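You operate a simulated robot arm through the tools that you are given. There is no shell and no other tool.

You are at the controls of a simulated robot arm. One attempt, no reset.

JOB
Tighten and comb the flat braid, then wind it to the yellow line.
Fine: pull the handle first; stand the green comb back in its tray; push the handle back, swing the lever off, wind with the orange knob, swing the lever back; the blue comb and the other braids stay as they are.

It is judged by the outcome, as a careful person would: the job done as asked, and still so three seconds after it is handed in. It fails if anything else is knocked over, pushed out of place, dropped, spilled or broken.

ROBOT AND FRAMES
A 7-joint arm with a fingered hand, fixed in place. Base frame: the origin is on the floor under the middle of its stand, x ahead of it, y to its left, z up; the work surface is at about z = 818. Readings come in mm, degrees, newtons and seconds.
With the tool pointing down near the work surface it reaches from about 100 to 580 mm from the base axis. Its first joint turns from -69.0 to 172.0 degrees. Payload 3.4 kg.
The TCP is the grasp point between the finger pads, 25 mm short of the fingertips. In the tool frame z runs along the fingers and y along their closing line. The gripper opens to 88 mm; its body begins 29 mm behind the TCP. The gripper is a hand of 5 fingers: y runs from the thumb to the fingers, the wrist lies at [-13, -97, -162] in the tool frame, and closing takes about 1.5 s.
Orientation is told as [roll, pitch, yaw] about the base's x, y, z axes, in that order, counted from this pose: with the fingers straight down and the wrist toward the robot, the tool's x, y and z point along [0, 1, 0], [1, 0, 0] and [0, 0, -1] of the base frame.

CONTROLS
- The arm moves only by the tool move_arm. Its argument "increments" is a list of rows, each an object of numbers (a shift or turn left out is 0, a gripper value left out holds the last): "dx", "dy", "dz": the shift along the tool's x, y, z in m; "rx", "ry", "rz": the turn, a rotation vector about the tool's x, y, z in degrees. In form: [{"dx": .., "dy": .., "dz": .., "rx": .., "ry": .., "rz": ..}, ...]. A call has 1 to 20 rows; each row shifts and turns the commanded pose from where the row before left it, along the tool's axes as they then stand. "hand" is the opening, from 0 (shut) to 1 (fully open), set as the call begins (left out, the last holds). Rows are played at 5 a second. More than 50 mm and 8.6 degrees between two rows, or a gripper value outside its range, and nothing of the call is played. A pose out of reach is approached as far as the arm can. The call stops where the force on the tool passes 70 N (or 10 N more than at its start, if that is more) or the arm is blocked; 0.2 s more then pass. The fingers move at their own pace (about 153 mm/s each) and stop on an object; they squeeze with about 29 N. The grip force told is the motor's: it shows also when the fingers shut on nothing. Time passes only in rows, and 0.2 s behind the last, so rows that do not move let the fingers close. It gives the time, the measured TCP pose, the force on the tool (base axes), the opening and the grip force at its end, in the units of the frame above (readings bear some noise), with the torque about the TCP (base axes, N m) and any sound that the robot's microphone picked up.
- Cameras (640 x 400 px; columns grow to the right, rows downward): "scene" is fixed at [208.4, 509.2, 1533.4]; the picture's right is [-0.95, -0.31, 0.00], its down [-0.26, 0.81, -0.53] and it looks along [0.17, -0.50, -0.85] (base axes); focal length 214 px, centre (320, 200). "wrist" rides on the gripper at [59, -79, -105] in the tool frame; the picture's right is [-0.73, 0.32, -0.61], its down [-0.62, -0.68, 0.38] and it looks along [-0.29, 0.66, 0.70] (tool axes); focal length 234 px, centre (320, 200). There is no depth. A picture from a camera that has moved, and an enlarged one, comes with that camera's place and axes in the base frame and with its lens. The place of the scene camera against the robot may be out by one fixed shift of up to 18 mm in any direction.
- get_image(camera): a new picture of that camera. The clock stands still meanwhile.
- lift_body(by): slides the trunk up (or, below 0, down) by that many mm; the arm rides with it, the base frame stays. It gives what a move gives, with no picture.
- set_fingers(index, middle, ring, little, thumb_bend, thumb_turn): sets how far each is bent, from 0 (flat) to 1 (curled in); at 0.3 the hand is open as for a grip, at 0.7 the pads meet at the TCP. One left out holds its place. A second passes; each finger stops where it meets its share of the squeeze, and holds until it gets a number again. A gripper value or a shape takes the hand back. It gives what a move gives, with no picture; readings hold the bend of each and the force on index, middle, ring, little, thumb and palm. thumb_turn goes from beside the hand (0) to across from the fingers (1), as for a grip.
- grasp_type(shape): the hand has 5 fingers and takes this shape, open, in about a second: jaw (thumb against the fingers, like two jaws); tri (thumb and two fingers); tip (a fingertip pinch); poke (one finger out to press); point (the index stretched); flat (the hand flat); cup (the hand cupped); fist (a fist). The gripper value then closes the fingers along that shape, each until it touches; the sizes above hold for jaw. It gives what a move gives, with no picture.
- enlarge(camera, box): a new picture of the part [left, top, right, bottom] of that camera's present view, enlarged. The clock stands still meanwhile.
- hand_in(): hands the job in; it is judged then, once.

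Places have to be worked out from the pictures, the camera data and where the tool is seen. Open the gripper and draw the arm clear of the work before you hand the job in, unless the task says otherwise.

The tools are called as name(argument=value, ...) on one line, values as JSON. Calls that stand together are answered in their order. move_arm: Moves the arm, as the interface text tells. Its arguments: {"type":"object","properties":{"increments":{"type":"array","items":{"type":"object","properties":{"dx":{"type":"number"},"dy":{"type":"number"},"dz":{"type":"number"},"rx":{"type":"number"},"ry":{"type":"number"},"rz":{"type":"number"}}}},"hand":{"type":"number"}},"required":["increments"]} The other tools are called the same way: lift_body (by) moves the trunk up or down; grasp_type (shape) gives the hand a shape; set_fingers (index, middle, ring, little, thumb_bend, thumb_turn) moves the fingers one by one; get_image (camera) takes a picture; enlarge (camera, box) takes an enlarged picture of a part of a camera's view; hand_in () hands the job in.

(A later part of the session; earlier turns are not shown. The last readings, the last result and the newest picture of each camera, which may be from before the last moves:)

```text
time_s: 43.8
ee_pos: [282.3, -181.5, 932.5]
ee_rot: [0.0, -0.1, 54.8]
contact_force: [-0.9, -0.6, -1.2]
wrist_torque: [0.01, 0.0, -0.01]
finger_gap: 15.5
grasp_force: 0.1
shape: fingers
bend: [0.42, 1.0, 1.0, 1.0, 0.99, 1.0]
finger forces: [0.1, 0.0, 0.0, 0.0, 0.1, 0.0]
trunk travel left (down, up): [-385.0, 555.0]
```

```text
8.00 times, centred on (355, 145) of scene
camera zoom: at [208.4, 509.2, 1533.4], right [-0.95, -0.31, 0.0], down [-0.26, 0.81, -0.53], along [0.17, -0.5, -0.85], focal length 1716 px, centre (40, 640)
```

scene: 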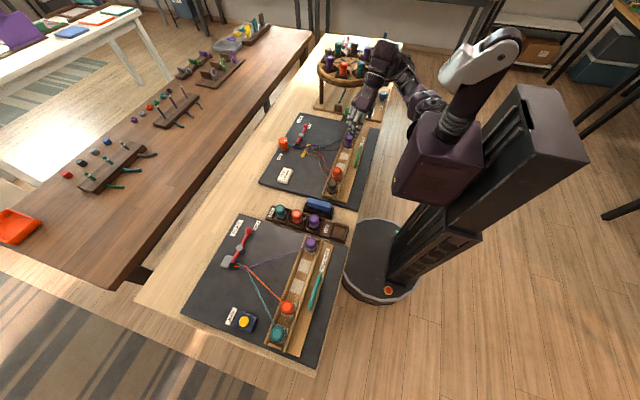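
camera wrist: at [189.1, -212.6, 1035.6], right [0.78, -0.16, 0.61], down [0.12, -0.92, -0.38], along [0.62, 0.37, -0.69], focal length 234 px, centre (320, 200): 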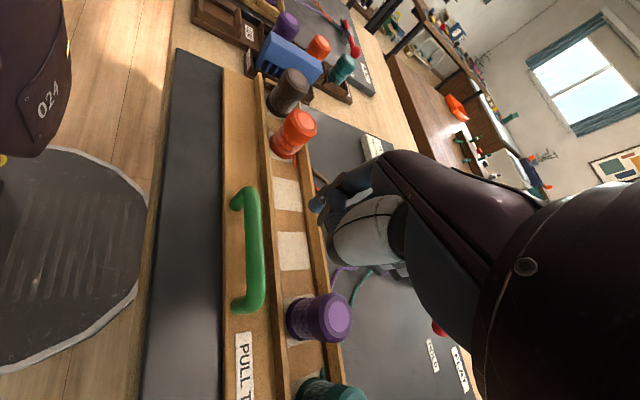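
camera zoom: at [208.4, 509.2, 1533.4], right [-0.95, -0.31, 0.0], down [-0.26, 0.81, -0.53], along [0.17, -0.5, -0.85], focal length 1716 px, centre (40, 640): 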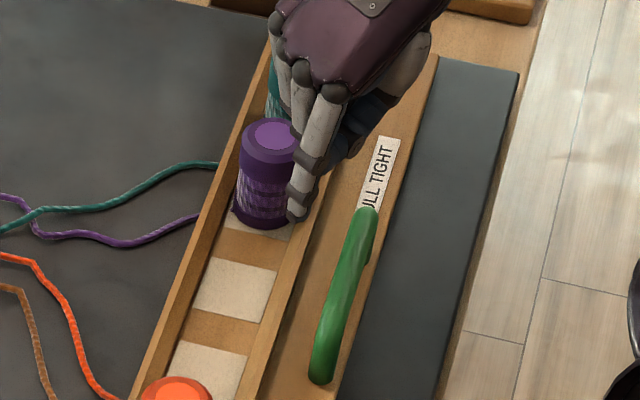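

By two views the index tip is at about (296,-152,905) and the handle bar at x≈266, z≈862, with the plank at about z≈838. I shift the tip to x≈285 and raise the arm a little relative to the trunk before lowering with the trunk in steps.

move_arm(increments=[{"dx": 0.009, "dy": -0.006, "dz": -0.015}, {"dz": -0.015}, {}])

lift_body(by=-60)

enlarge(camera="wrist", box=[200, 150, 440, 330])

enlarge(camera="scene", box=[330, 120, 380, 170])

```text
time_s: 44.6
ee_pos: [271.6, -181.6, 962.2]
ee_rot: [0.0, -0.2, 54.8]
contact_force: [0.1, -0.4, 0.8]
wrist_torque: [0.0, 0.01, 0.01]
finger_gap: 15.3
grasp_force: 0.0
shape: fingers
bend: [0.42, 1.0, 1.0, 1.0, 0.99, 1.0]
finger forces: [0.1, 0.0, 0.1, 0.1, 0.1, 0.0]
trunk travel left (down, up): [-385.0, 555.0]
```

```text
time_s: 45.6
ee_pos: [271.1, -182.0, 902.2]
ee_rot: [0.0, -0.1, 54.8]
contact_force: [-0.2, 0.4, -0.9]
wrist_torque: [0.02, 0.0, -0.01]
finger_gap: 15.2
grasp_force: 0.2
shape: fingers
bend: [0.42, 1.0, 1.0, 1.0, 0.99, 1.0]
finger forces: [0.0, 0.0, 0.0, 0.1, 0.0, 0.0]
trunk travel left (down, up): [-325.0, 615.0]
```

```text
2.22 times, centred on (320, 240) of wrist
camera zoom: at [178.3, -212.6, 1005.2], right [0.78, -0.16, 0.61], down [0.12, -0.92, -0.38], along [0.62, 0.37, -0.69], focal length 520 px, centre (320, 111)
```

zoom: 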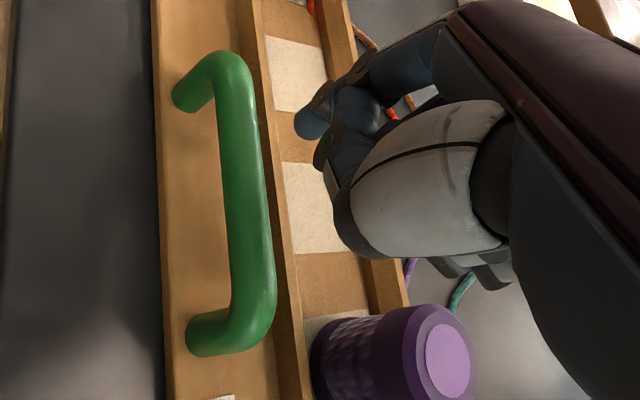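

```text
8.00 times, centred on (355, 145) of scene
camera zoom: at [208.4, 509.2, 1533.4], right [-0.95, -0.31, 0.0], down [-0.26, 0.81, -0.53], along [0.17, -0.5, -0.85], focal length 1716 px, centre (40, 640)
```

zoom: 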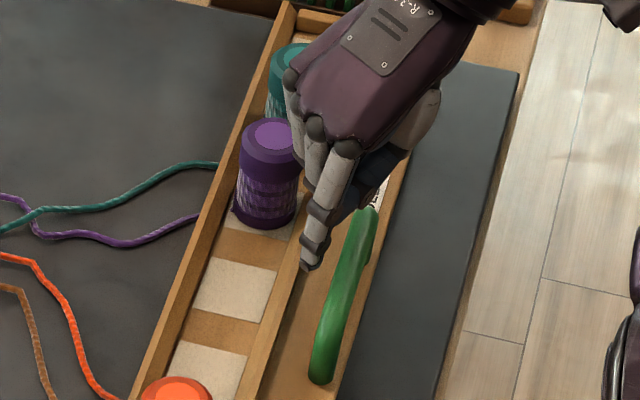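

The fingertip is at about (285,-150,875), centred over the 21 mm gap (bar far face x≈272, wall x≈294). I lower in two 15 mm steps and watch the forces.

move_arm(increments=[{"dx": 0.0012, "dy": -0.0008}, {}])

lift_body(by=-15)

enlarge(camera="scene", box=[330, 120, 380, 170])

```text
time_s: 46.2
ee_pos: [270.6, -181.0, 900.0]
ee_rot: [0.0, -0.1, 54.7]
contact_force: [-0.1, 0.0, 0.0]
wrist_torque: [-0.01, 0.01, -0.03]
finger_gap: 15.1
grasp_force: 0.0
shape: fingers
bend: [0.42, 1.0, 1.0, 1.0, 0.99, 1.0]
finger forces: [0.0, 0.0, 0.1, 0.0, 0.0, 0.0]
trunk travel left (down, up): [-325.0, 615.0]
```

```text
time_s: 46.9
ee_pos: [270.9, -181.2, 886.5]
ee_rot: [0.0, -0.3, 54.8]
contact_force: [0.9, 0.2, 0.1]
wrist_torque: [0.01, 0.0, 0.01]
finger_gap: 15.5
grasp_force: 0.1
shape: fingers
bend: [0.42, 1.0, 1.0, 1.0, 0.99, 1.0]
finger forces: [0.0, 0.0, 0.0, 0.1, 0.1, 0.1]
trunk travel left (down, up): [-310.0, 630.0]
```

```text
8.00 times, centred on (355, 145) of scene
camera zoom: at [208.4, 509.2, 1533.4], right [-0.95, -0.31, 0.0], down [-0.26, 0.81, -0.53], along [0.17, -0.5, -0.85], focal length 1716 px, centre (40, 640)
```

zoom: 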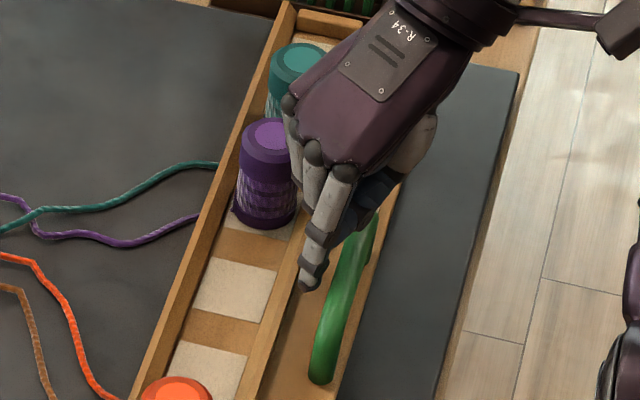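

No contact yet. I go on down in small steps.

lift_body(by=-8)

lift_body(by=-6)

enlarge(camera="scene", box=[330, 120, 380, 170])

enlarge(camera="wrist", box=[200, 150, 440, 330])

```text
time_s: 47.4
ee_pos: [270.0, -182.1, 878.0]
ee_rot: [0.0, -0.1, 54.9]
contact_force: [0.2, -0.7, -0.3]
wrist_torque: [0.01, -0.01, 0.02]
finger_gap: 15.0
grasp_force: 0.0
shape: fingers
bend: [0.42, 1.0, 1.0, 1.0, 0.99, 1.0]
finger forces: [0.0, 0.1, 0.0, 0.1, 0.0, 0.0]
trunk travel left (down, up): [-302.0, 638.0]
```

```text
time_s: 48.0
ee_pos: [271.1, -181.7, 871.9]
ee_rot: [0.0, -0.2, 54.8]
contact_force: [-0.3, 1.1, -0.5]
wrist_torque: [0.0, 0.0, 0.01]
finger_gap: 15.0
grasp_force: 0.0
shape: fingers
bend: [0.42, 1.0, 1.0, 1.0, 0.99, 1.0]
finger forces: [0.1, 0.0, 0.0, 0.0, 0.0, 0.0]
trunk travel left (down, up): [-296.0, 644.0]
```

```text
8.00 times, centred on (355, 145) of scene
camera zoom: at [208.4, 509.2, 1533.4], right [-0.95, -0.31, 0.0], down [-0.26, 0.81, -0.53], along [0.17, -0.5, -0.85], focal length 1716 px, centre (40, 640)
```

zoom: 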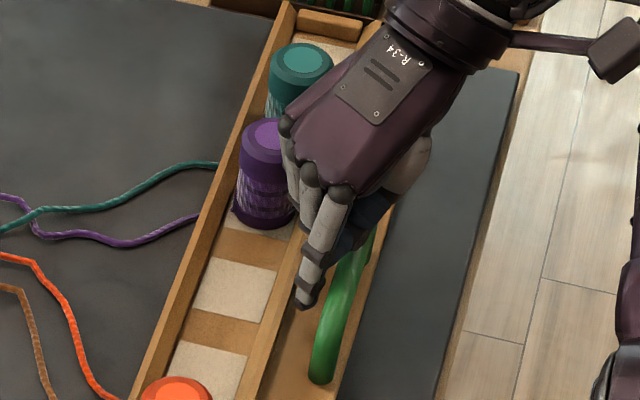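

```text
2.22 times, centred on (320, 240) of wrist
camera zoom: at [177.1, -212.6, 976.1], right [0.78, -0.16, 0.61], down [0.12, -0.92, -0.38], along [0.62, 0.37, -0.69], focal length 520 px, centre (320, 111)
```

zoom: 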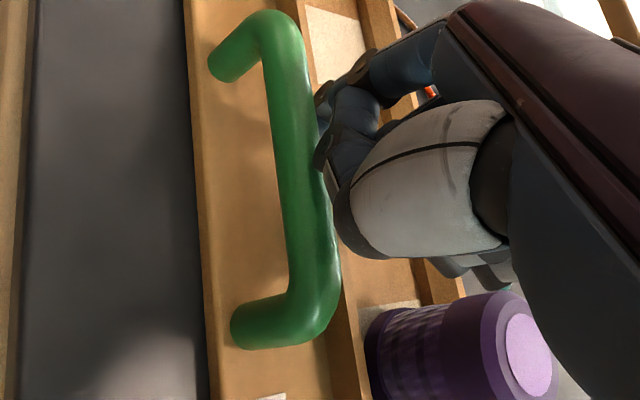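

The fingertip is behind the bar without contact. I begin pulling slowly toward the robot (base -x) in 4 mm rows.

move_arm(increments=[{"dx": 0.0033, "dy": -0.0023}, {"dx": 0.0033, "dy": -0.0023}, {"dx": 0.0033, "dy": -0.0023}, {"dx": 0.0033, "dy": -0.0023}, {"dx": 0.0033, "dy": -0.0023}, {}])

enlarge(camera="scene", box=[330, 120, 380, 170])

```text
time_s: 49.4
ee_pos: [251.1, -179.7, 871.7]
ee_rot: [-0.1, -0.3, 54.8]
contact_force: [2.0, -2.1, 1.0]
wrist_torque: [0.02, 0.01, -0.12]
finger_gap: 15.2
grasp_force: 0.1
shape: fingers
bend: [0.42, 1.0, 1.0, 1.0, 0.98, 1.0]
finger forces: [0.0, 0.0, 0.0, 0.1, 0.0, 0.0]
trunk travel left (down, up): [-296.0, 644.0]
```

```text
8.00 times, centred on (355, 145) of scene
camera zoom: at [208.4, 509.2, 1533.4], right [-0.95, -0.31, 0.0], down [-0.26, 0.81, -0.53], along [0.17, -0.5, -0.85], focal length 1716 px, centre (40, 640)
```

zoom: 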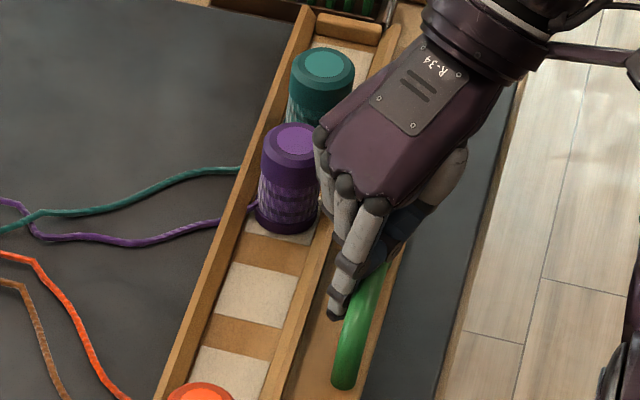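

The sled follows with light force (about 2–3 N), and moved some 12 mm. I keep pulling.

move_arm(increments=[{"dx": 0.0033, "dy": -0.0023}, {"dx": 0.0033, "dy": -0.0023}, {"dx": 0.0033, "dy": -0.0023}, {"dx": 0.0033, "dy": -0.0023}, {}])

enlarge(camera="scene", box=[270, 110, 390, 190])

```text
time_s: 50.6
ee_pos: [238.2, -173.1, 869.9]
ee_rot: [-0.1, -0.2, 54.7]
contact_force: [1.3, -1.7, 3.7]
wrist_torque: [0.05, -0.01, -0.06]
finger_gap: 15.0
grasp_force: 0.1
shape: fingers
bend: [0.42, 1.0, 1.0, 1.0, 0.99, 1.0]
finger forces: [0.0, 0.1, 0.0, 0.0, 0.0, 0.0]
out of reach, approached as far as the arm can: row 1, 3
trunk travel left (down, up): [-296.0, 644.0]
```

```text
5.00 times, centred on (330, 150) of scene
camera zoom: at [208.4, 509.2, 1533.4], right [-0.95, -0.31, 0.0], down [-0.26, 0.81, -0.53], along [0.17, -0.5, -0.85], focal length 1072 px, centre (270, 450)
```

zoom: 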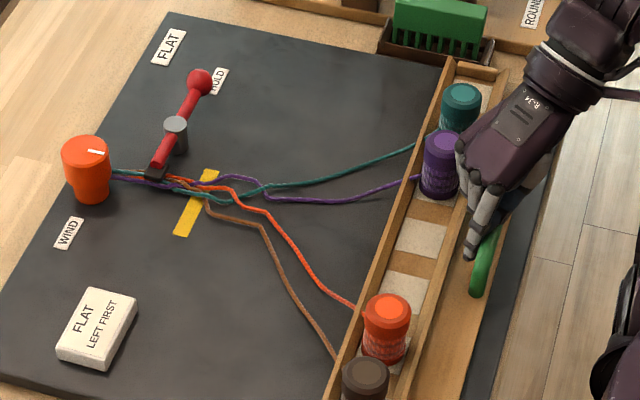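

The strands are straightening; the arm meets its inner limit. Turning the hand a bit more in yaw pulls the fingertip farther toward the robot, so I turn by 8 degrees in small rows.

move_arm(increments=[{"rz": -2}, {"rz": -2}, {"rz": -2}, {"rz": -2}, {}])

enlarge(camera="scene", box=[270, 110, 390, 190])

```text
time_s: 51.8
ee_pos: [234.8, -162.6, 869.4]
ee_rot: [-0.1, -0.2, 62.7]
contact_force: [0.7, -3.4, 21.0]
wrist_torque: [0.21, 0.07, -0.02]
finger_gap: 15.5
grasp_force: 11.0
shape: fingers
bend: [0.41, 1.0, 1.0, 1.0, 0.99, 1.0]
finger forces: [0.1, 0.1, 0.1, 0.0, 21.5, 0.1]
out of reach, approached as far as the arm can: row 3, 4
trunk travel left (down, up): [-296.0, 644.0]
```

```text
5.00 times, centred on (330, 150) of scene
camera zoom: at [208.4, 509.2, 1533.4], right [-0.95, -0.31, 0.0], down [-0.26, 0.81, -0.53], along [0.17, -0.5, -0.85], focal length 1072 px, centre (270, 450)
```

zoom: 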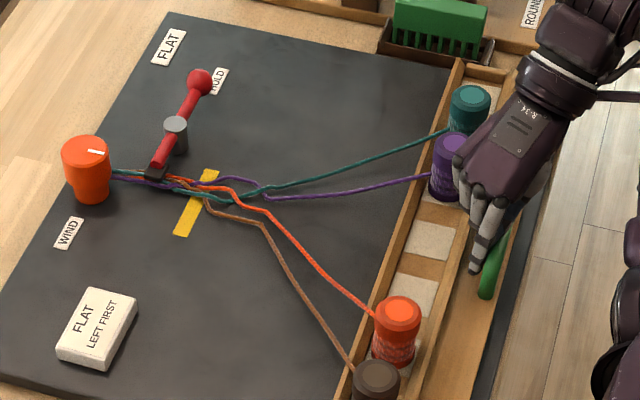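

The sled has moved about 32 mm, but the curled thumb now presses on the bar from above (21 N). I raise the trunk 4 mm to relieve that, then use the index finger's own bend to pull further.

lift_body(by=4)

set_fingers(index=0.6)

enlarge(camera="scene", box=[270, 110, 390, 190])

```text
time_s: 52.3
ee_pos: [235.6, -163.3, 870.2]
ee_rot: [0.0, 0.0, 62.7]
contact_force: [-0.4, -0.6, -0.9]
wrist_torque: [0.03, 0.02, -0.02]
finger_gap: 14.8
grasp_force: 0.0
shape: fingers
bend: [0.42, 1.0, 1.0, 1.0, 0.98, 1.0]
finger forces: [0.1, 0.0, 0.1, 0.0, 0.1, 0.0]
trunk travel left (down, up): [-300.0, 640.0]
```

```text
time_s: 53.3
ee_pos: [237.1, -163.5, 870.7]
ee_rot: [-0.1, -0.2, 62.6]
contact_force: [-0.6, 0.3, -0.2]
wrist_torque: [-0.01, 0.01, -0.01]
finger_gap: 14.4
grasp_force: 0.1
shape: fingers
bend: [0.42, 1.0, 1.0, 1.0, 0.97, 1.0]
finger forces: [0.0, 0.1, 0.0, 0.0, 0.1, 0.0]
trunk travel left (down, up): [-300.0, 640.0]
```

```text
5.00 times, centred on (330, 150) of scene
camera zoom: at [208.4, 509.2, 1533.4], right [-0.95, -0.31, 0.0], down [-0.26, 0.81, -0.53], along [0.17, -0.5, -0.85], focal length 1072 px, centre (270, 450)
```

zoom: 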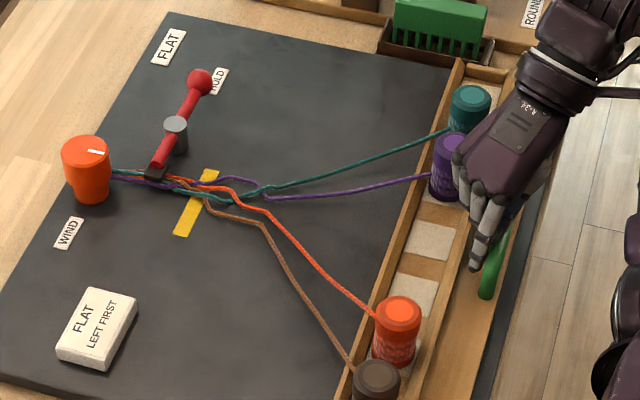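

The index stays at bend 0.42, apparently held by the thumb. I ask for a larger bend to see whether it moves.

set_fingers(index=0.75)

```text
time_s: 54.3
ee_pos: [236.1, -163.5, 871.9]
ee_rot: [-0.2, -0.2, 62.6]
contact_force: [0.2, 0.0, -0.4]
wrist_torque: [-0.01, -0.02, -0.01]
finger_gap: 10.7
grasp_force: 0.0
shape: fingers
bend: [0.74, 1.0, 1.0, 1.0, 0.98, 1.0]
finger forces: [0.0, 0.0, 0.0, 0.0, 0.1, 0.0]
trunk travel left (down, up): [-300.0, 640.0]
```

The index bent to 0.74; I check what the sled did.

enlarge(camera="scene", box=[270, 110, 390, 190])

enlarge(camera="scene", box=[340, 130, 385, 175])

```text
5.00 times, centred on (330, 150) of scene
camera zoom: at [208.4, 509.2, 1533.4], right [-0.95, -0.31, 0.0], down [-0.26, 0.81, -0.53], along [0.17, -0.5, -0.85], focal length 1072 px, centre (270, 450)
```

zoom: 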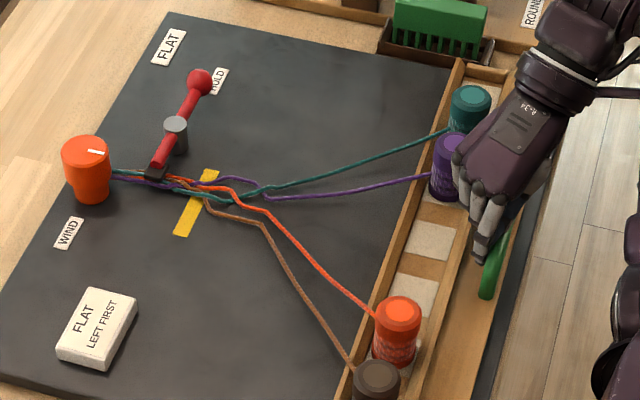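

```text
8.89 times, centred on (362, 152) of scene
camera zoom: at [208.4, 509.2, 1533.4], right [-0.95, -0.31, 0.0], down [-0.26, 0.81, -0.53], along [0.17, -0.5, -0.85], focal length 1906 px, centre (-58, 622)
```

zoom: 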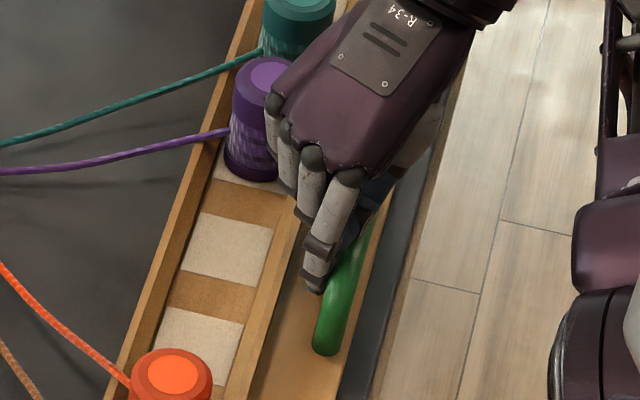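

The sled has come about 35 mm. I try a few more millimetres with the index still hooked, then see whether a stop is felt.

move_arm(increments=[{"dx": 0.0036, "dy": -0.0018, "rz": -1}, {"dx": 0.0036, "dy": -0.0018, "rz": -1}, {"dx": 0.0036, "dy": -0.0018, "rz": -1}, {}])

enlarge(camera="scene", box=[270, 110, 390, 190])

```text
time_s: 55.3
ee_pos: [224.3, -158.3, 869.4]
ee_rot: [0.0, -0.4, 65.6]
contact_force: [10.1, -5.5, 7.3]
wrist_torque: [0.17, -0.03, -0.28]
finger_gap: 11.0
grasp_force: 0.2
shape: fingers
bend: [0.74, 1.0, 1.0, 1.0, 0.98, 1.0]
finger forces: [0.6, 0.1, 0.0, 0.0, 0.0, 0.0]
out of reach, approached as far as the arm can: row 2
trunk travel left (down, up): [-300.0, 640.0]
```

```text
5.00 times, centred on (330, 150) of scene
camera zoom: at [208.4, 509.2, 1533.4], right [-0.95, -0.31, 0.0], down [-0.26, 0.81, -0.53], along [0.17, -0.5, -0.85], focal length 1072 px, centre (270, 450)
```

zoom: 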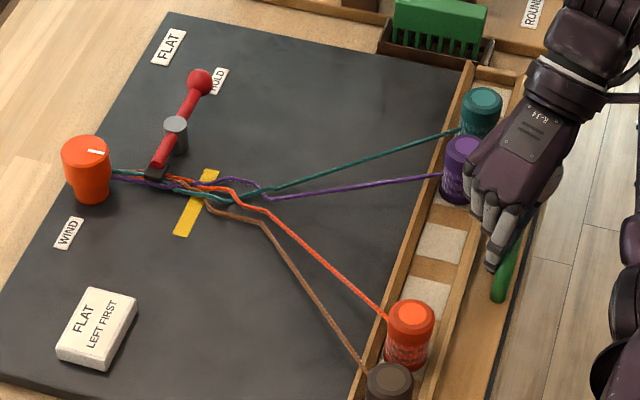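

The sled moved another 12 mm and the force rose to 10 N; the strands now look straight. I pull a few millimetres more to feel whether it is at its stop.

move_arm(increments=[{"dx": 0.0027, "dy": -0.0012}, {"dx": 0.0027, "dy": -0.0012}, {}, {}])

enlarge(camera="scene", box=[270, 110, 390, 190])

```text
time_s: 56.3
ee_pos: [220.1, -159.2, 869.2]
ee_rot: [-0.1, -0.2, 65.4]
contact_force: [20.6, -5.2, 10.8]
wrist_torque: [0.26, -0.13, -0.69]
finger_gap: 12.8
grasp_force: 25.0
shape: fingers
bend: [0.74, 1.0, 1.0, 1.0, 0.99, 1.0]
finger forces: [30.0, 0.0, 0.0, 0.0, 19.4, 0.0]
trunk travel left (down, up): [-300.0, 640.0]
```

```text
5.00 times, centred on (330, 150) of scene
camera zoom: at [208.4, 509.2, 1533.4], right [-0.95, -0.31, 0.0], down [-0.26, 0.81, -0.53], along [0.17, -0.5, -0.85], focal length 1072 px, centre (270, 450)
```

zoom: 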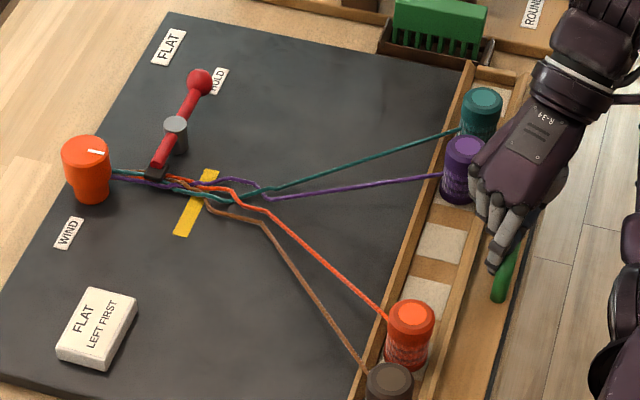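

The sled no longer moves while the force doubles to 20 N: it is at its stop, pulled tight. I ease the finger off the bar and lift the hand out.

move_arm(increments=[{"dx": -0.0036, "dy": 0.0016}, {"dx": -0.0036, "dy": 0.0016}, {}])

lift_body(by=60)

enlarge(camera="scene", box=[270, 110, 390, 190])

```text
time_s: 57.1
ee_pos: [225.1, -156.9, 867.7]
ee_rot: [0.0, -0.2, 65.7]
contact_force: [5.4, -3.6, 5.4]
wrist_torque: [0.12, -0.02, -0.16]
finger_gap: 12.0
grasp_force: 0.7
shape: fingers
bend: [0.74, 1.0, 1.0, 1.0, 0.99, 1.0]
finger forces: [0.9, 0.1, 0.0, 0.0, 0.0, 0.0]
trunk travel left (down, up): [-300.0, 640.0]
```

```text
time_s: 58.1
ee_pos: [225.0, -156.7, 928.6]
ee_rot: [-0.2, -0.2, 65.6]
contact_force: [-0.2, 0.4, 0.0]
wrist_torque: [0.02, 0.02, 0.03]
finger_gap: 10.7
grasp_force: 0.0
shape: fingers
bend: [0.74, 1.0, 1.0, 1.0, 0.97, 1.0]
finger forces: [0.0, 0.1, 0.0, 0.0, 0.0, 0.0]
trunk travel left (down, up): [-360.0, 580.0]
```

```text
5.00 times, centred on (330, 150) of scene
camera zoom: at [208.4, 509.2, 1533.4], right [-0.95, -0.31, 0.0], down [-0.26, 0.81, -0.53], along [0.17, -0.5, -0.85], focal length 1072 px, centre (270, 450)
```

zoom: 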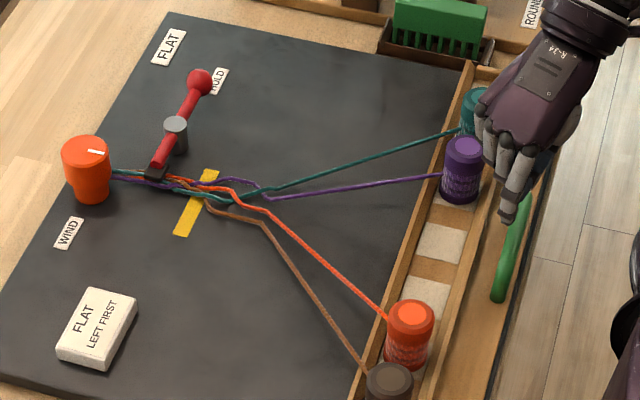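

The sled stays pulled. Next is the green comb, which I judge to stand at about x 304–390, y≈-407 with its long side along x. I raise the trunk, open the hand, and swing back out to yaw 0 to look at it.

lift_body(by=170)

grasp_type(shape="jaw")

move_arm(increments=[{"dx": -0.0248, "dy": -0.0015, "rz": 8.2}, {"dx": -0.0248, "dy": 0.0021, "rz": 8.2}, {"dx": -0.0242, "dy": 0.0056, "rz": 8.2}, {"dx": -0.0232, "dy": 0.009, "rz": 8.2}, {"dx": -0.0217, "dy": 0.0122, "rz": 8.2}, {"dx": -0.0197, "dy": 0.0152, "rz": 8.2}, {"dx": -0.0173, "dy": 0.0178, "rz": 8.2}, {"dx": -0.0146, "dy": 0.0201, "rz": 8.2}, {}])

get_image(camera="wrist")

```text
time_s: 60.0
ee_pos: [225.1, -157.4, 1099.3]
ee_rot: [0.0, -0.2, 65.7]
contact_force: [-0.1, 0.2, -0.7]
wrist_torque: [0.0, 0.0, 0.02]
finger_gap: 10.4
grasp_force: 0.2
shape: fingers
bend: [0.74, 1.0, 1.0, 1.0, 0.97, 1.0]
finger forces: [0.0, 0.0, 0.1, 0.0, 0.1, 0.1]
trunk travel left (down, up): [-530.0, 410.0]
```

```text
time_s: 60.9
ee_pos: [224.4, -158.0, 1100.0]
ee_rot: [-0.1, -0.3, 65.6]
contact_force: [0.3, 0.0, -0.3]
wrist_torque: [0.01, 0.04, -0.02]
finger_gap: 87.2
grasp_force: 0.1
shape: jaw
bend: [0.3, 0.3, 0.3, 0.3, 0.3, 0.98]
finger forces: [0.1, 0.0, 0.1, 0.0, 0.0, 0.1]
trunk travel left (down, up): [-530.0, 410.0]
```

```text
time_s: 62.9
ee_pos: [401.0, -250.8, 1100.9]
ee_rot: [0.2, -0.2, 0.0]
contact_force: [-0.1, -0.7, -0.6]
wrist_torque: [0.0, 0.01, 0.02]
finger_gap: 88.1
grasp_force: 0.0
shape: jaw
bend: [0.3, 0.3, 0.3, 0.3, 0.3, 0.98]
finger forces: [0.0, 0.1, 0.0, 0.1, 0.1, 0.0]
trunk travel left (down, up): [-530.0, 410.0]
```

```text
taken
camera wrist: at [322.0, -192.2, 1204.1], right [0.32, -0.73, 0.61], down [-0.68, -0.62, -0.39], along [0.66, -0.29, -0.69], focal length 234 px, centre (320, 200)
```

wrist: 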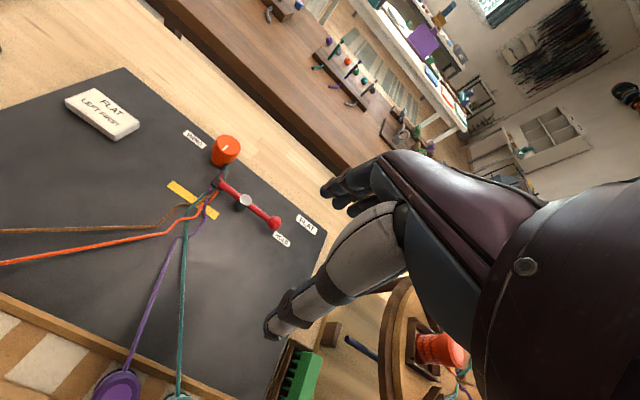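

The strands are taut now. I try turning the hand to yaw -90 here, which would put the jaws across the comb with the wrist on the board side.

move_arm(increments=[{"rz": 8.2}, {"rz": 8.2}, {"rz": 8.2}, {"rz": 8.2}, {"rz": 8.2}, {"rz": 8.2}, {"rz": 8.2}, {"rz": 8.2}, {"rz": 8.2}, {"rz": 8.2}, {"rz": 8.0}, {}])

get_image(camera="wrist")

```text
time_s: 65.5
ee_pos: [408.2, -144.9, 1005.6]
ee_rot: [0.3, 0.3, -89.9]
contact_force: [-0.2, 0.9, 0.4]
wrist_torque: [0.05, 0.0, -0.02]
finger_gap: 87.6
grasp_force: 0.0
shape: jaw
bend: [0.3, 0.3, 0.3, 0.3, 0.3, 0.98]
finger forces: [0.0, 0.1, 0.0, 0.0, 0.0, 0.1]
out of reach, approached as far as the arm can: row 3, 4, 5, 6, 7, 8, 9, 10, 11
trunk travel left (down, up): [-530.0, 410.0]
```

```text
taken
camera wrist: at [466.3, -65.7, 1109.6], right [-0.73, -0.33, 0.6], down [-0.62, 0.68, -0.38], along [-0.28, -0.65, -0.7], focal length 234 px, centre (320, 200)
```

wrist: 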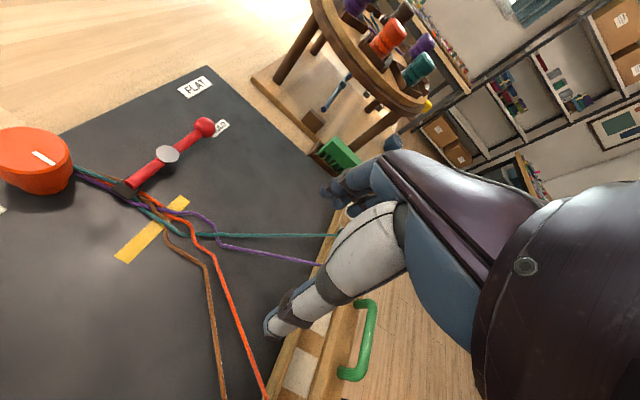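

Yaw -90 works. I bring the hand near the comb from the board side, staying over the bare corner of the board.

move_arm(increments=[{"dx": -0.0122, "dy": 0.03}, {"dx": -0.0122, "dy": 0.03}, {"dx": -0.0122, "dy": 0.03}, {"dx": -0.0122, "dy": 0.03}, {"dx": -0.0122, "dy": 0.03}, {}])

get_image(camera="wrist")

enlarge(camera="scene", box=[300, 60, 420, 150])

```text
time_s: 66.9
ee_pos: [322.3, -208.2, 963.6]
ee_rot: [0.2, 0.2, -90.0]
contact_force: [0.3, -1.0, 0.3]
wrist_torque: [-0.02, 0.0, 0.01]
finger_gap: 87.9
grasp_force: 0.0
shape: jaw
bend: [0.3, 0.3, 0.3, 0.3, 0.3, 0.98]
finger forces: [0.0, 0.0, 0.0, 0.0, 0.0, 0.0]
out of reach, approached as far as the arm can: row 1, 2, 3, 4, 5
trunk travel left (down, up): [-530.0, 410.0]
```

```text
taken
camera wrist: at [380.9, -129.0, 1067.3], right [-0.73, -0.33, 0.6], down [-0.62, 0.68, -0.38], along [-0.29, -0.66, -0.7], focal length 234 px, centre (320, 200)
```

wrist: 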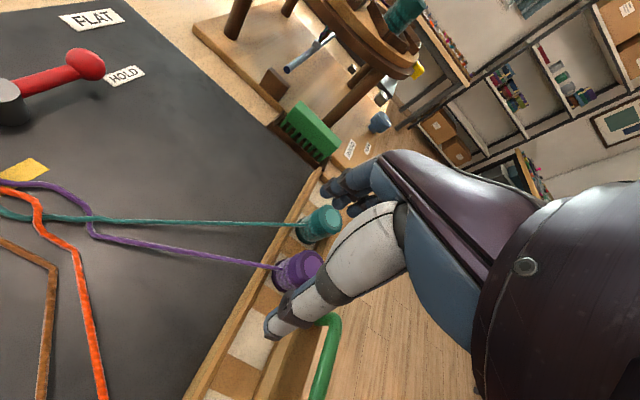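

```text
4.44 times, centred on (360, 105) of scene
camera zoom: at [208.4, 509.2, 1533.4], right [-0.95, -0.31, 0.0], down [-0.26, 0.81, -0.53], along [0.17, -0.5, -0.85], focal length 953 px, centre (142, 622)
```

zoom: 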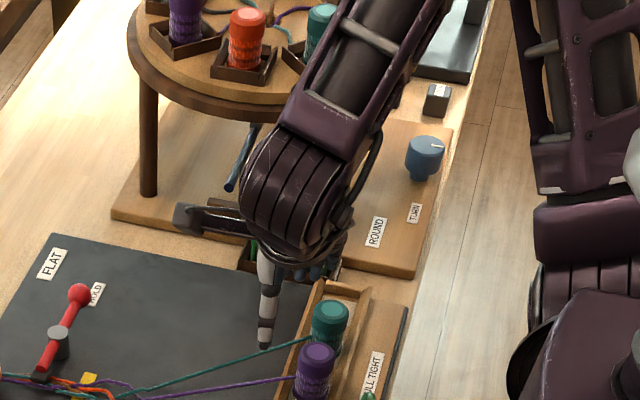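

With the elbow out to the right, moving toward -y at yaw -90 is blocked. I turn back to yaw 0, go to the comb's neighbourhood there, and turn again from that place with a different trunk height.

lift_body(by=100)

move_arm(increments=[{"rz": -8.2, "dx": 0.006}, {"rz": -8.2, "dx": 0.006}, {"rz": -8.2, "dx": 0.006}, {"rz": -8.2, "dx": 0.006}, {"rz": -8.2, "dx": 0.006}, {"rz": -8.2}, {"rz": -8.2}, {"rz": -8.2}, {"rz": -8.2}, {"rz": -8.2}, {"rz": -8.0}, {}])

```text
time_s: 68.3
ee_pos: [321.4, -207.3, 1062.9]
ee_rot: [0.3, 0.2, -89.9]
contact_force: [1.0, 0.3, 0.0]
wrist_torque: [0.01, -0.04, 0.01]
finger_gap: 87.5
grasp_force: 0.1
shape: jaw
bend: [0.3, 0.3, 0.3, 0.3, 0.3, 0.98]
finger forces: [0.0, 0.0, 0.0, 0.0, 0.1, 0.1]
trunk travel left (down, up): [-630.0, 310.0]
```

```text
time_s: 70.9
ee_pos: [380.3, -195.2, 1075.5]
ee_rot: [0.1, -0.2, 0.1]
contact_force: [-1.1, -0.8, 0.4]
wrist_torque: [0.02, -0.02, 0.01]
finger_gap: 87.6
grasp_force: 0.2
shape: jaw
bend: [0.3, 0.3, 0.3, 0.3, 0.3, 0.98]
finger forces: [0.0, 0.0, 0.0, 0.1, 0.1, 0.1]
out of reach, approached as far as the arm can: row 4, 5, 6, 7, 8
trunk travel left (down, up): [-630.0, 310.0]
```

move_arm(increments=[{"dx": -0.036}, {"dx": -0.036}, {"dx": -0.036}, {"dx": -0.036}, {}])

get_image(camera="scene")

```text
time_s: 72.1
ee_pos: [379.9, -341.8, 1073.9]
ee_rot: [0.1, -0.1, 0.0]
contact_force: [-1.0, 0.5, -0.2]
wrist_torque: [-0.02, -0.02, -0.01]
finger_gap: 87.9
grasp_force: 0.0
shape: jaw
bend: [0.3, 0.3, 0.3, 0.3, 0.3, 0.98]
finger forces: [0.0, 0.0, 0.0, 0.1, 0.0, 0.1]
trunk travel left (down, up): [-630.0, 310.0]
```

```text
taken
```

scene: 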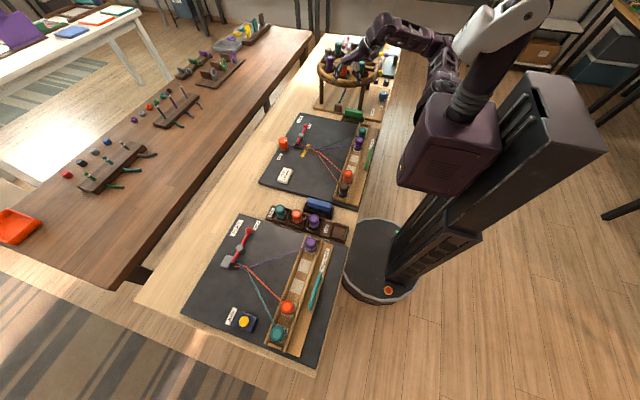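

The hand is at (380,-342,1074) with yaw 0, still above the board's right edge. I now turn to yaw -90 here.

move_arm(increments=[{"rz": 8.2}, {"rz": 8.2}, {"rz": 8.2}, {"rz": 8.2}, {"rz": 8.2}, {"rz": 8.2}, {}])

```text
time_s: 73.7
ee_pos: [379.2, -341.6, 1074.6]
ee_rot: [0.3, 0.0, -49.1]
contact_force: [0.4, 0.1, 1.0]
wrist_torque: [-0.01, -0.01, 0.0]
finger_gap: 87.8
grasp_force: 0.1
shape: jaw
bend: [0.3, 0.3, 0.3, 0.3, 0.3, 0.98]
finger forces: [0.1, 0.0, 0.0, 0.0, 0.0, 0.0]
trunk travel left (down, up): [-630.0, 310.0]
```

Yaw -49 is reached without drift; I continue turning.

move_arm(increments=[{"rz": 8.2}, {"rz": 8.2}, {"rz": 8.2}, {"rz": 8.2}, {"rz": 8.0}, {}])

enlarge(camera="scene", box=[300, 0, 480, 150])

```text
time_s: 75.1
ee_pos: [379.0, -341.2, 1075.0]
ee_rot: [0.2, 0.2, -90.0]
contact_force: [-0.7, 0.0, 0.1]
wrist_torque: [0.0, 0.01, -0.03]
finger_gap: 87.9
grasp_force: 0.0
shape: jaw
bend: [0.3, 0.3, 0.3, 0.3, 0.3, 0.98]
finger forces: [0.0, 0.0, 0.0, 0.0, 0.0, 0.0]
trunk travel left (down, up): [-630.0, 310.0]
```

```text
2.67 times, centred on (390, 75) of scene
camera zoom: at [208.4, 509.2, 1533.4], right [-0.95, -0.31, 0.0], down [-0.26, 0.81, -0.53], along [0.17, -0.5, -0.85], focal length 572 px, centre (133, 533)
```

zoom: 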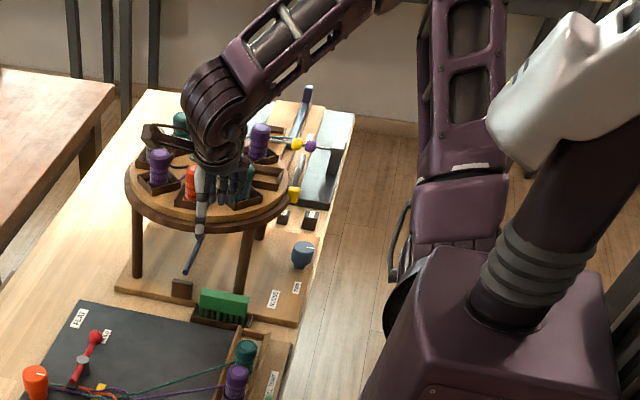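

Turned cleanly, with the forearm passing high and right. I shift to x≈347 and lower the trunk by 140 mm to view the comb from close by.

move_arm(increments=[{"dx": -0.016, "dy": -0.005}, {"dx": -0.016, "dy": -0.005}, {}])

lift_body(by=-130)

get_image(camera="wrist")

enlarge(camera="scene", box=[300, 40, 420, 140])

```text
time_s: 75.9
ee_pos: [348.2, -330.3, 1073.8]
ee_rot: [0.1, 0.1, -89.8]
contact_force: [0.9, -0.6, 0.0]
wrist_torque: [0.0, 0.02, 0.0]
finger_gap: 87.5
grasp_force: 0.1
shape: jaw
bend: [0.3, 0.3, 0.3, 0.3, 0.3, 0.98]
finger forces: [0.0, 0.1, 0.0, 0.1, 0.1, 0.0]
trunk travel left (down, up): [-630.0, 310.0]
```

```text
time_s: 77.5
ee_pos: [347.3, -330.2, 944.3]
ee_rot: [0.2, 0.2, -89.9]
contact_force: [0.1, 0.1, 0.5]
wrist_torque: [0.01, 0.04, 0.0]
finger_gap: 87.7
grasp_force: 0.1
shape: jaw
bend: [0.3, 0.3, 0.3, 0.3, 0.3, 0.98]
finger forces: [0.0, 0.0, 0.1, 0.0, 0.0, 0.1]
trunk travel left (down, up): [-500.0, 440.0]
```

```text
taken
camera wrist: at [406.4, -252.4, 1049.0], right [-0.73, -0.33, 0.6], down [-0.62, 0.68, -0.38], along [-0.29, -0.66, -0.7], focal length 234 px, centre (320, 200)
```

wrist: 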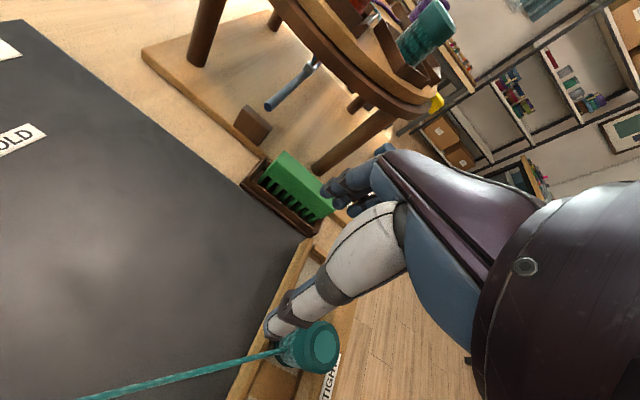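

```text
4.00 times, centred on (360, 90) of scene
camera zoom: at [208.4, 509.2, 1533.4], right [-0.95, -0.31, 0.0], down [-0.26, 0.81, -0.53], along [0.17, -0.5, -0.85], focal length 858 px, centre (160, 640)
```

zoom: 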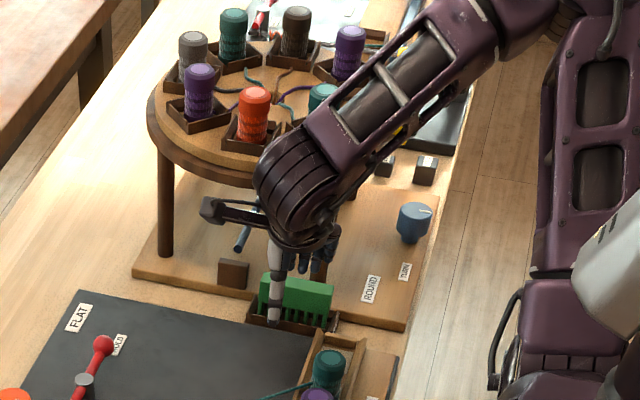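

I enlarge the wrist view of the comb to fix its place and height.

enlarge(camera="wrist", box=[230, 130, 350, 250])

enlarge(camera="scene", box=[335, 90, 385, 130])

```text
3.33 times, centred on (290, 190) of wrist
camera zoom: at [406.4, -252.4, 1049.0], right [-0.73, -0.33, 0.6], down [-0.62, 0.68, -0.38], along [-0.29, -0.66, -0.7], focal length 781 px, centre (420, 233)
```

zoom: 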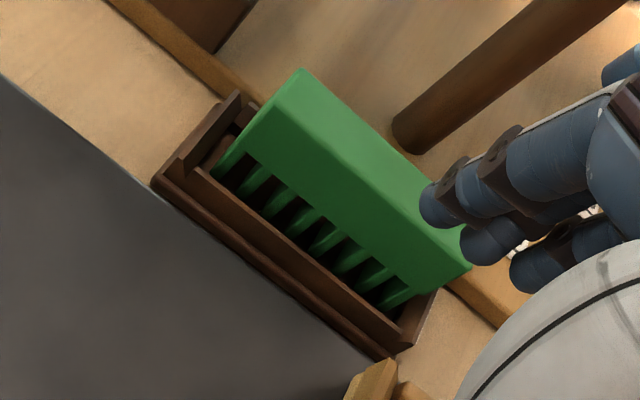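

```text
10.00 times, centred on (360, 110) of scene
camera zoom: at [208.4, 509.2, 1533.4], right [-0.95, -0.31, 0.0], down [-0.26, 0.81, -0.53], along [0.17, -0.5, -0.85], focal length 2145 px, centre (-80, 1100)
```

zoom: 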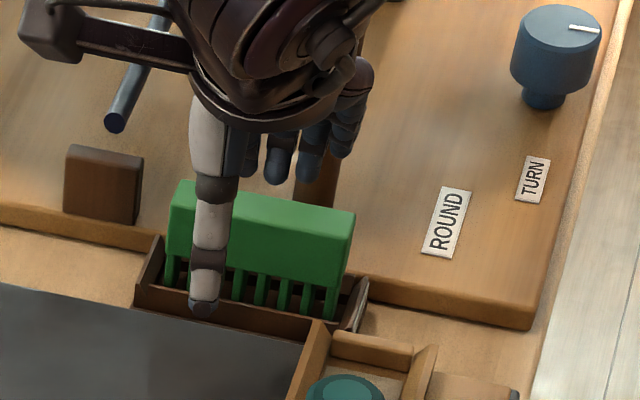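

I need the comb's thickness and top height more exactly, so I enlarge further.

enlarge(camera="wrist", box=[240, 145, 310, 190])

enlarge(camera="wrist", box=[280, 180, 350, 240])

enlarge(camera="scene", box=[340, 105, 370, 125])

```text
8.89 times, centred on (275, 168) of wrist
camera zoom: at [406.4, -252.4, 1049.0], right [-0.73, -0.33, 0.6], down [-0.62, 0.68, -0.38], along [-0.29, -0.66, -0.7], focal length 2082 px, centre (720, 489)
```

zoom: 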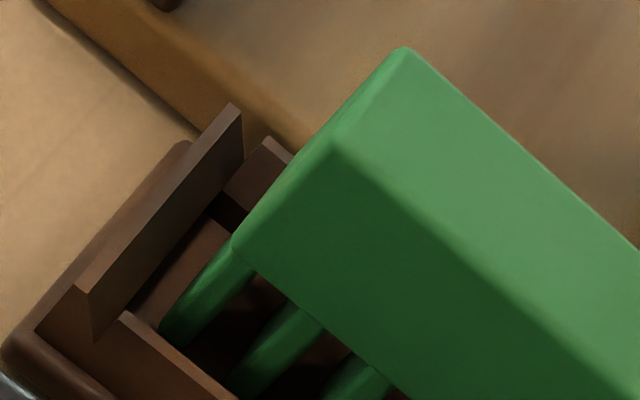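

```text
6.67 times, centred on (315, 210) of wrist
camera zoom: at [406.4, -252.4, 1049.0], right [-0.73, -0.33, 0.6], down [-0.62, 0.68, -0.38], along [-0.29, -0.66, -0.7], focal length 1561 px, centre (353, 133)
```

zoom: 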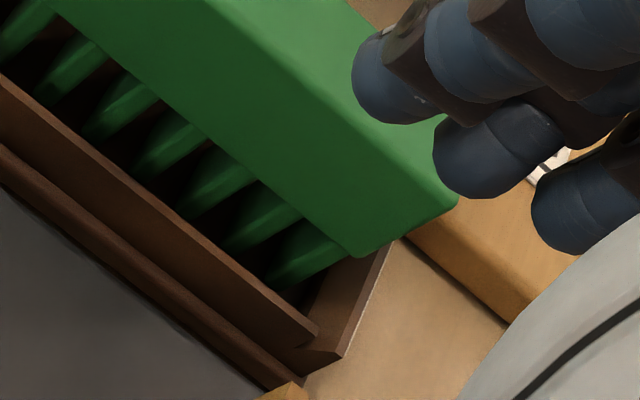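

```text
16.00 times, centred on (355, 115) of scene
camera zoom: at [208.4, 509.2, 1533.4], right [-0.95, -0.31, 0.0], down [-0.26, 0.81, -0.53], along [0.17, -0.5, -0.85], focal length 3432 px, centre (-240, 1560)
```

zoom: 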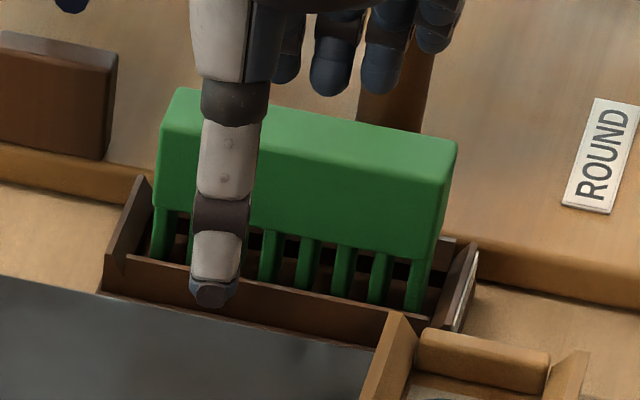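

By the enlargements the comb body spans x≈320–396, y≈-405 to -422, top z≈880–889, about 18 mm thick; the carousel disc begins only beyond y≈-490. I move over the comb with the jaws at three quarters, still above its top.

move_arm(hand=0.75, increments=[{"dx": 0.0027, "dy": 0.022}, {"dx": 0.0027, "dy": 0.022}, {"dx": 0.0027, "dy": 0.022}, {"dx": 0.0027, "dy": 0.02}, {}])

get_image(camera="wrist")

enlarge(camera="scene", box=[320, 80, 400, 130])

```text
time_s: 78.7
ee_pos: [357.9, -416.6, 945.4]
ee_rot: [0.3, 0.1, -89.9]
contact_force: [-0.2, 0.7, 0.4]
wrist_torque: [0.0, -0.03, 0.01]
finger_gap: 66.2
grasp_force: 0.2
shape: jaw
bend: [0.27, 0.35, 0.32, 0.34, 0.54, 0.99]
finger forces: [0.0, 0.1, 0.0, 0.0, 0.0, 0.1]
trunk travel left (down, up): [-500.0, 440.0]
```

```text
taken
camera wrist: at [417.8, -338.4, 1049.3], right [-0.73, -0.33, 0.6], down [-0.62, 0.68, -0.38], along [-0.29, -0.66, -0.7], focal length 234 px, centre (320, 200)
```

wrist: 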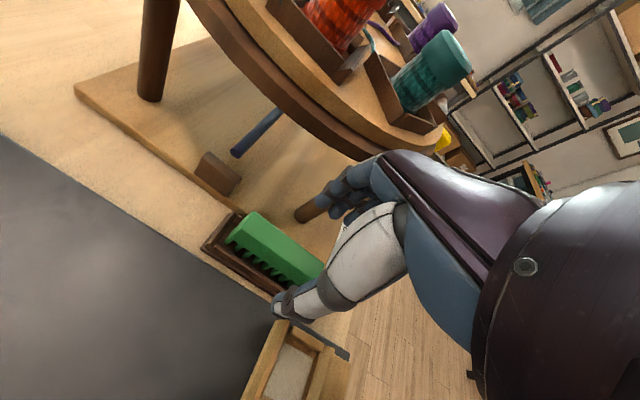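

```text
8.00 times, centred on (360, 105) of scene
camera zoom: at [208.4, 509.2, 1533.4], right [-0.95, -0.31, 0.0], down [-0.26, 0.81, -0.53], along [0.17, -0.5, -0.85], focal length 1716 px, centre (0, 960)
```

zoom: 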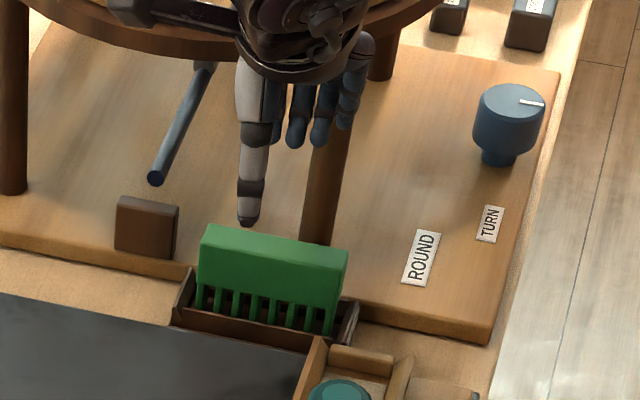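

The hand is over the comb without contact. I enlarge the wrist view once more to triangulate the comb's height and centre from this second place.

enlarge(camera="wrist", box=[215, 195, 345, 305])

```text
3.64 times, centred on (280, 250) of wrist
camera zoom: at [417.8, -338.4, 1049.3], right [-0.73, -0.33, 0.6], down [-0.62, 0.68, -0.38], along [-0.29, -0.66, -0.7], focal length 852 px, centre (466, 18)
```

zoom: 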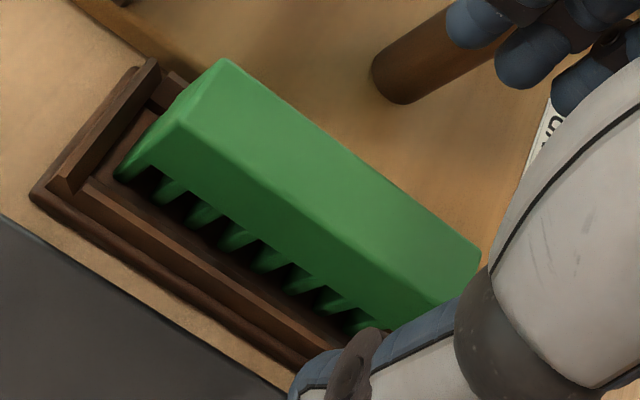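

Triangulation from the two views puts the comb's top at z≈866, its body centre at about (350,-437), and a carousel leg at (340,-498). I narrow the jaws a little, shift over the comb's centre, and look again.

move_arm(hand=0.64, increments=[{"dx": -0.004, "dy": 0.01, "dz": 0.008}, {"dx": -0.003, "dy": 0.009, "dz": 0.01}, {}])

get_image(camera="wrist")

enlarge(camera="scene", box=[325, 80, 395, 125])

```text
time_s: 79.5
ee_pos: [351.9, -434.2, 927.6]
ee_rot: [0.2, 0.2, -89.9]
contact_force: [-2.1, 2.7, -0.3]
wrist_torque: [-0.06, -0.06, -0.01]
finger_gap: 56.4
grasp_force: 0.2
shape: jaw
bend: [0.29, 0.39, 0.35, 0.36, 0.62, 1.0]
finger forces: [3.6, 0.0, 0.0, 0.1, 0.1, 0.0]
trunk travel left (down, up): [-500.0, 440.0]
```

```text
taken
camera wrist: at [410.2, -356.4, 1031.1], right [-0.73, -0.33, 0.6], down [-0.62, 0.68, -0.38], along [-0.29, -0.66, -0.7], focal length 234 px, centre (320, 200)
```

wrist: 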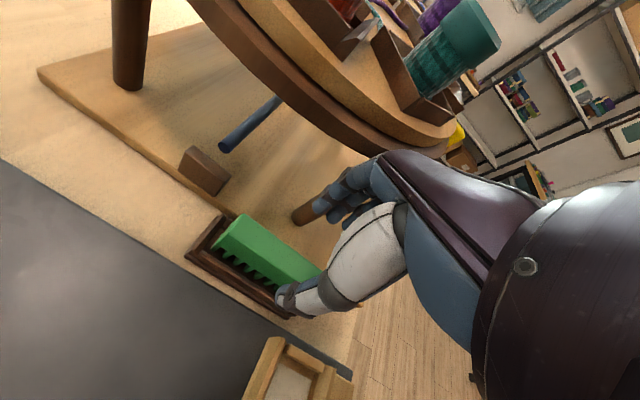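

```text
8.89 times, centred on (360, 102) of scene
camera zoom: at [208.4, 509.2, 1533.4], right [-0.95, -0.31, 0.0], down [-0.26, 0.81, -0.53], along [0.17, -0.5, -0.85], focal length 1906 px, centre (-36, 1067)
```

zoom: 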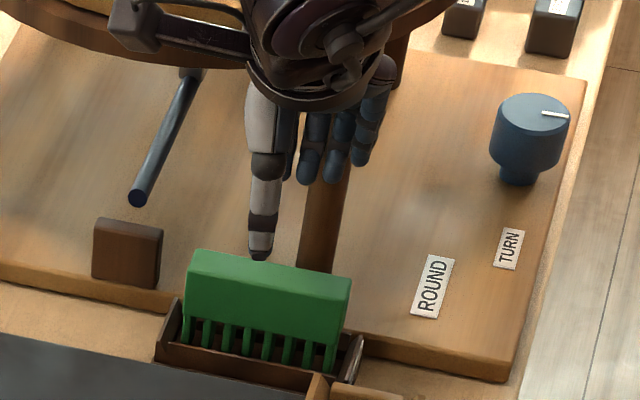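

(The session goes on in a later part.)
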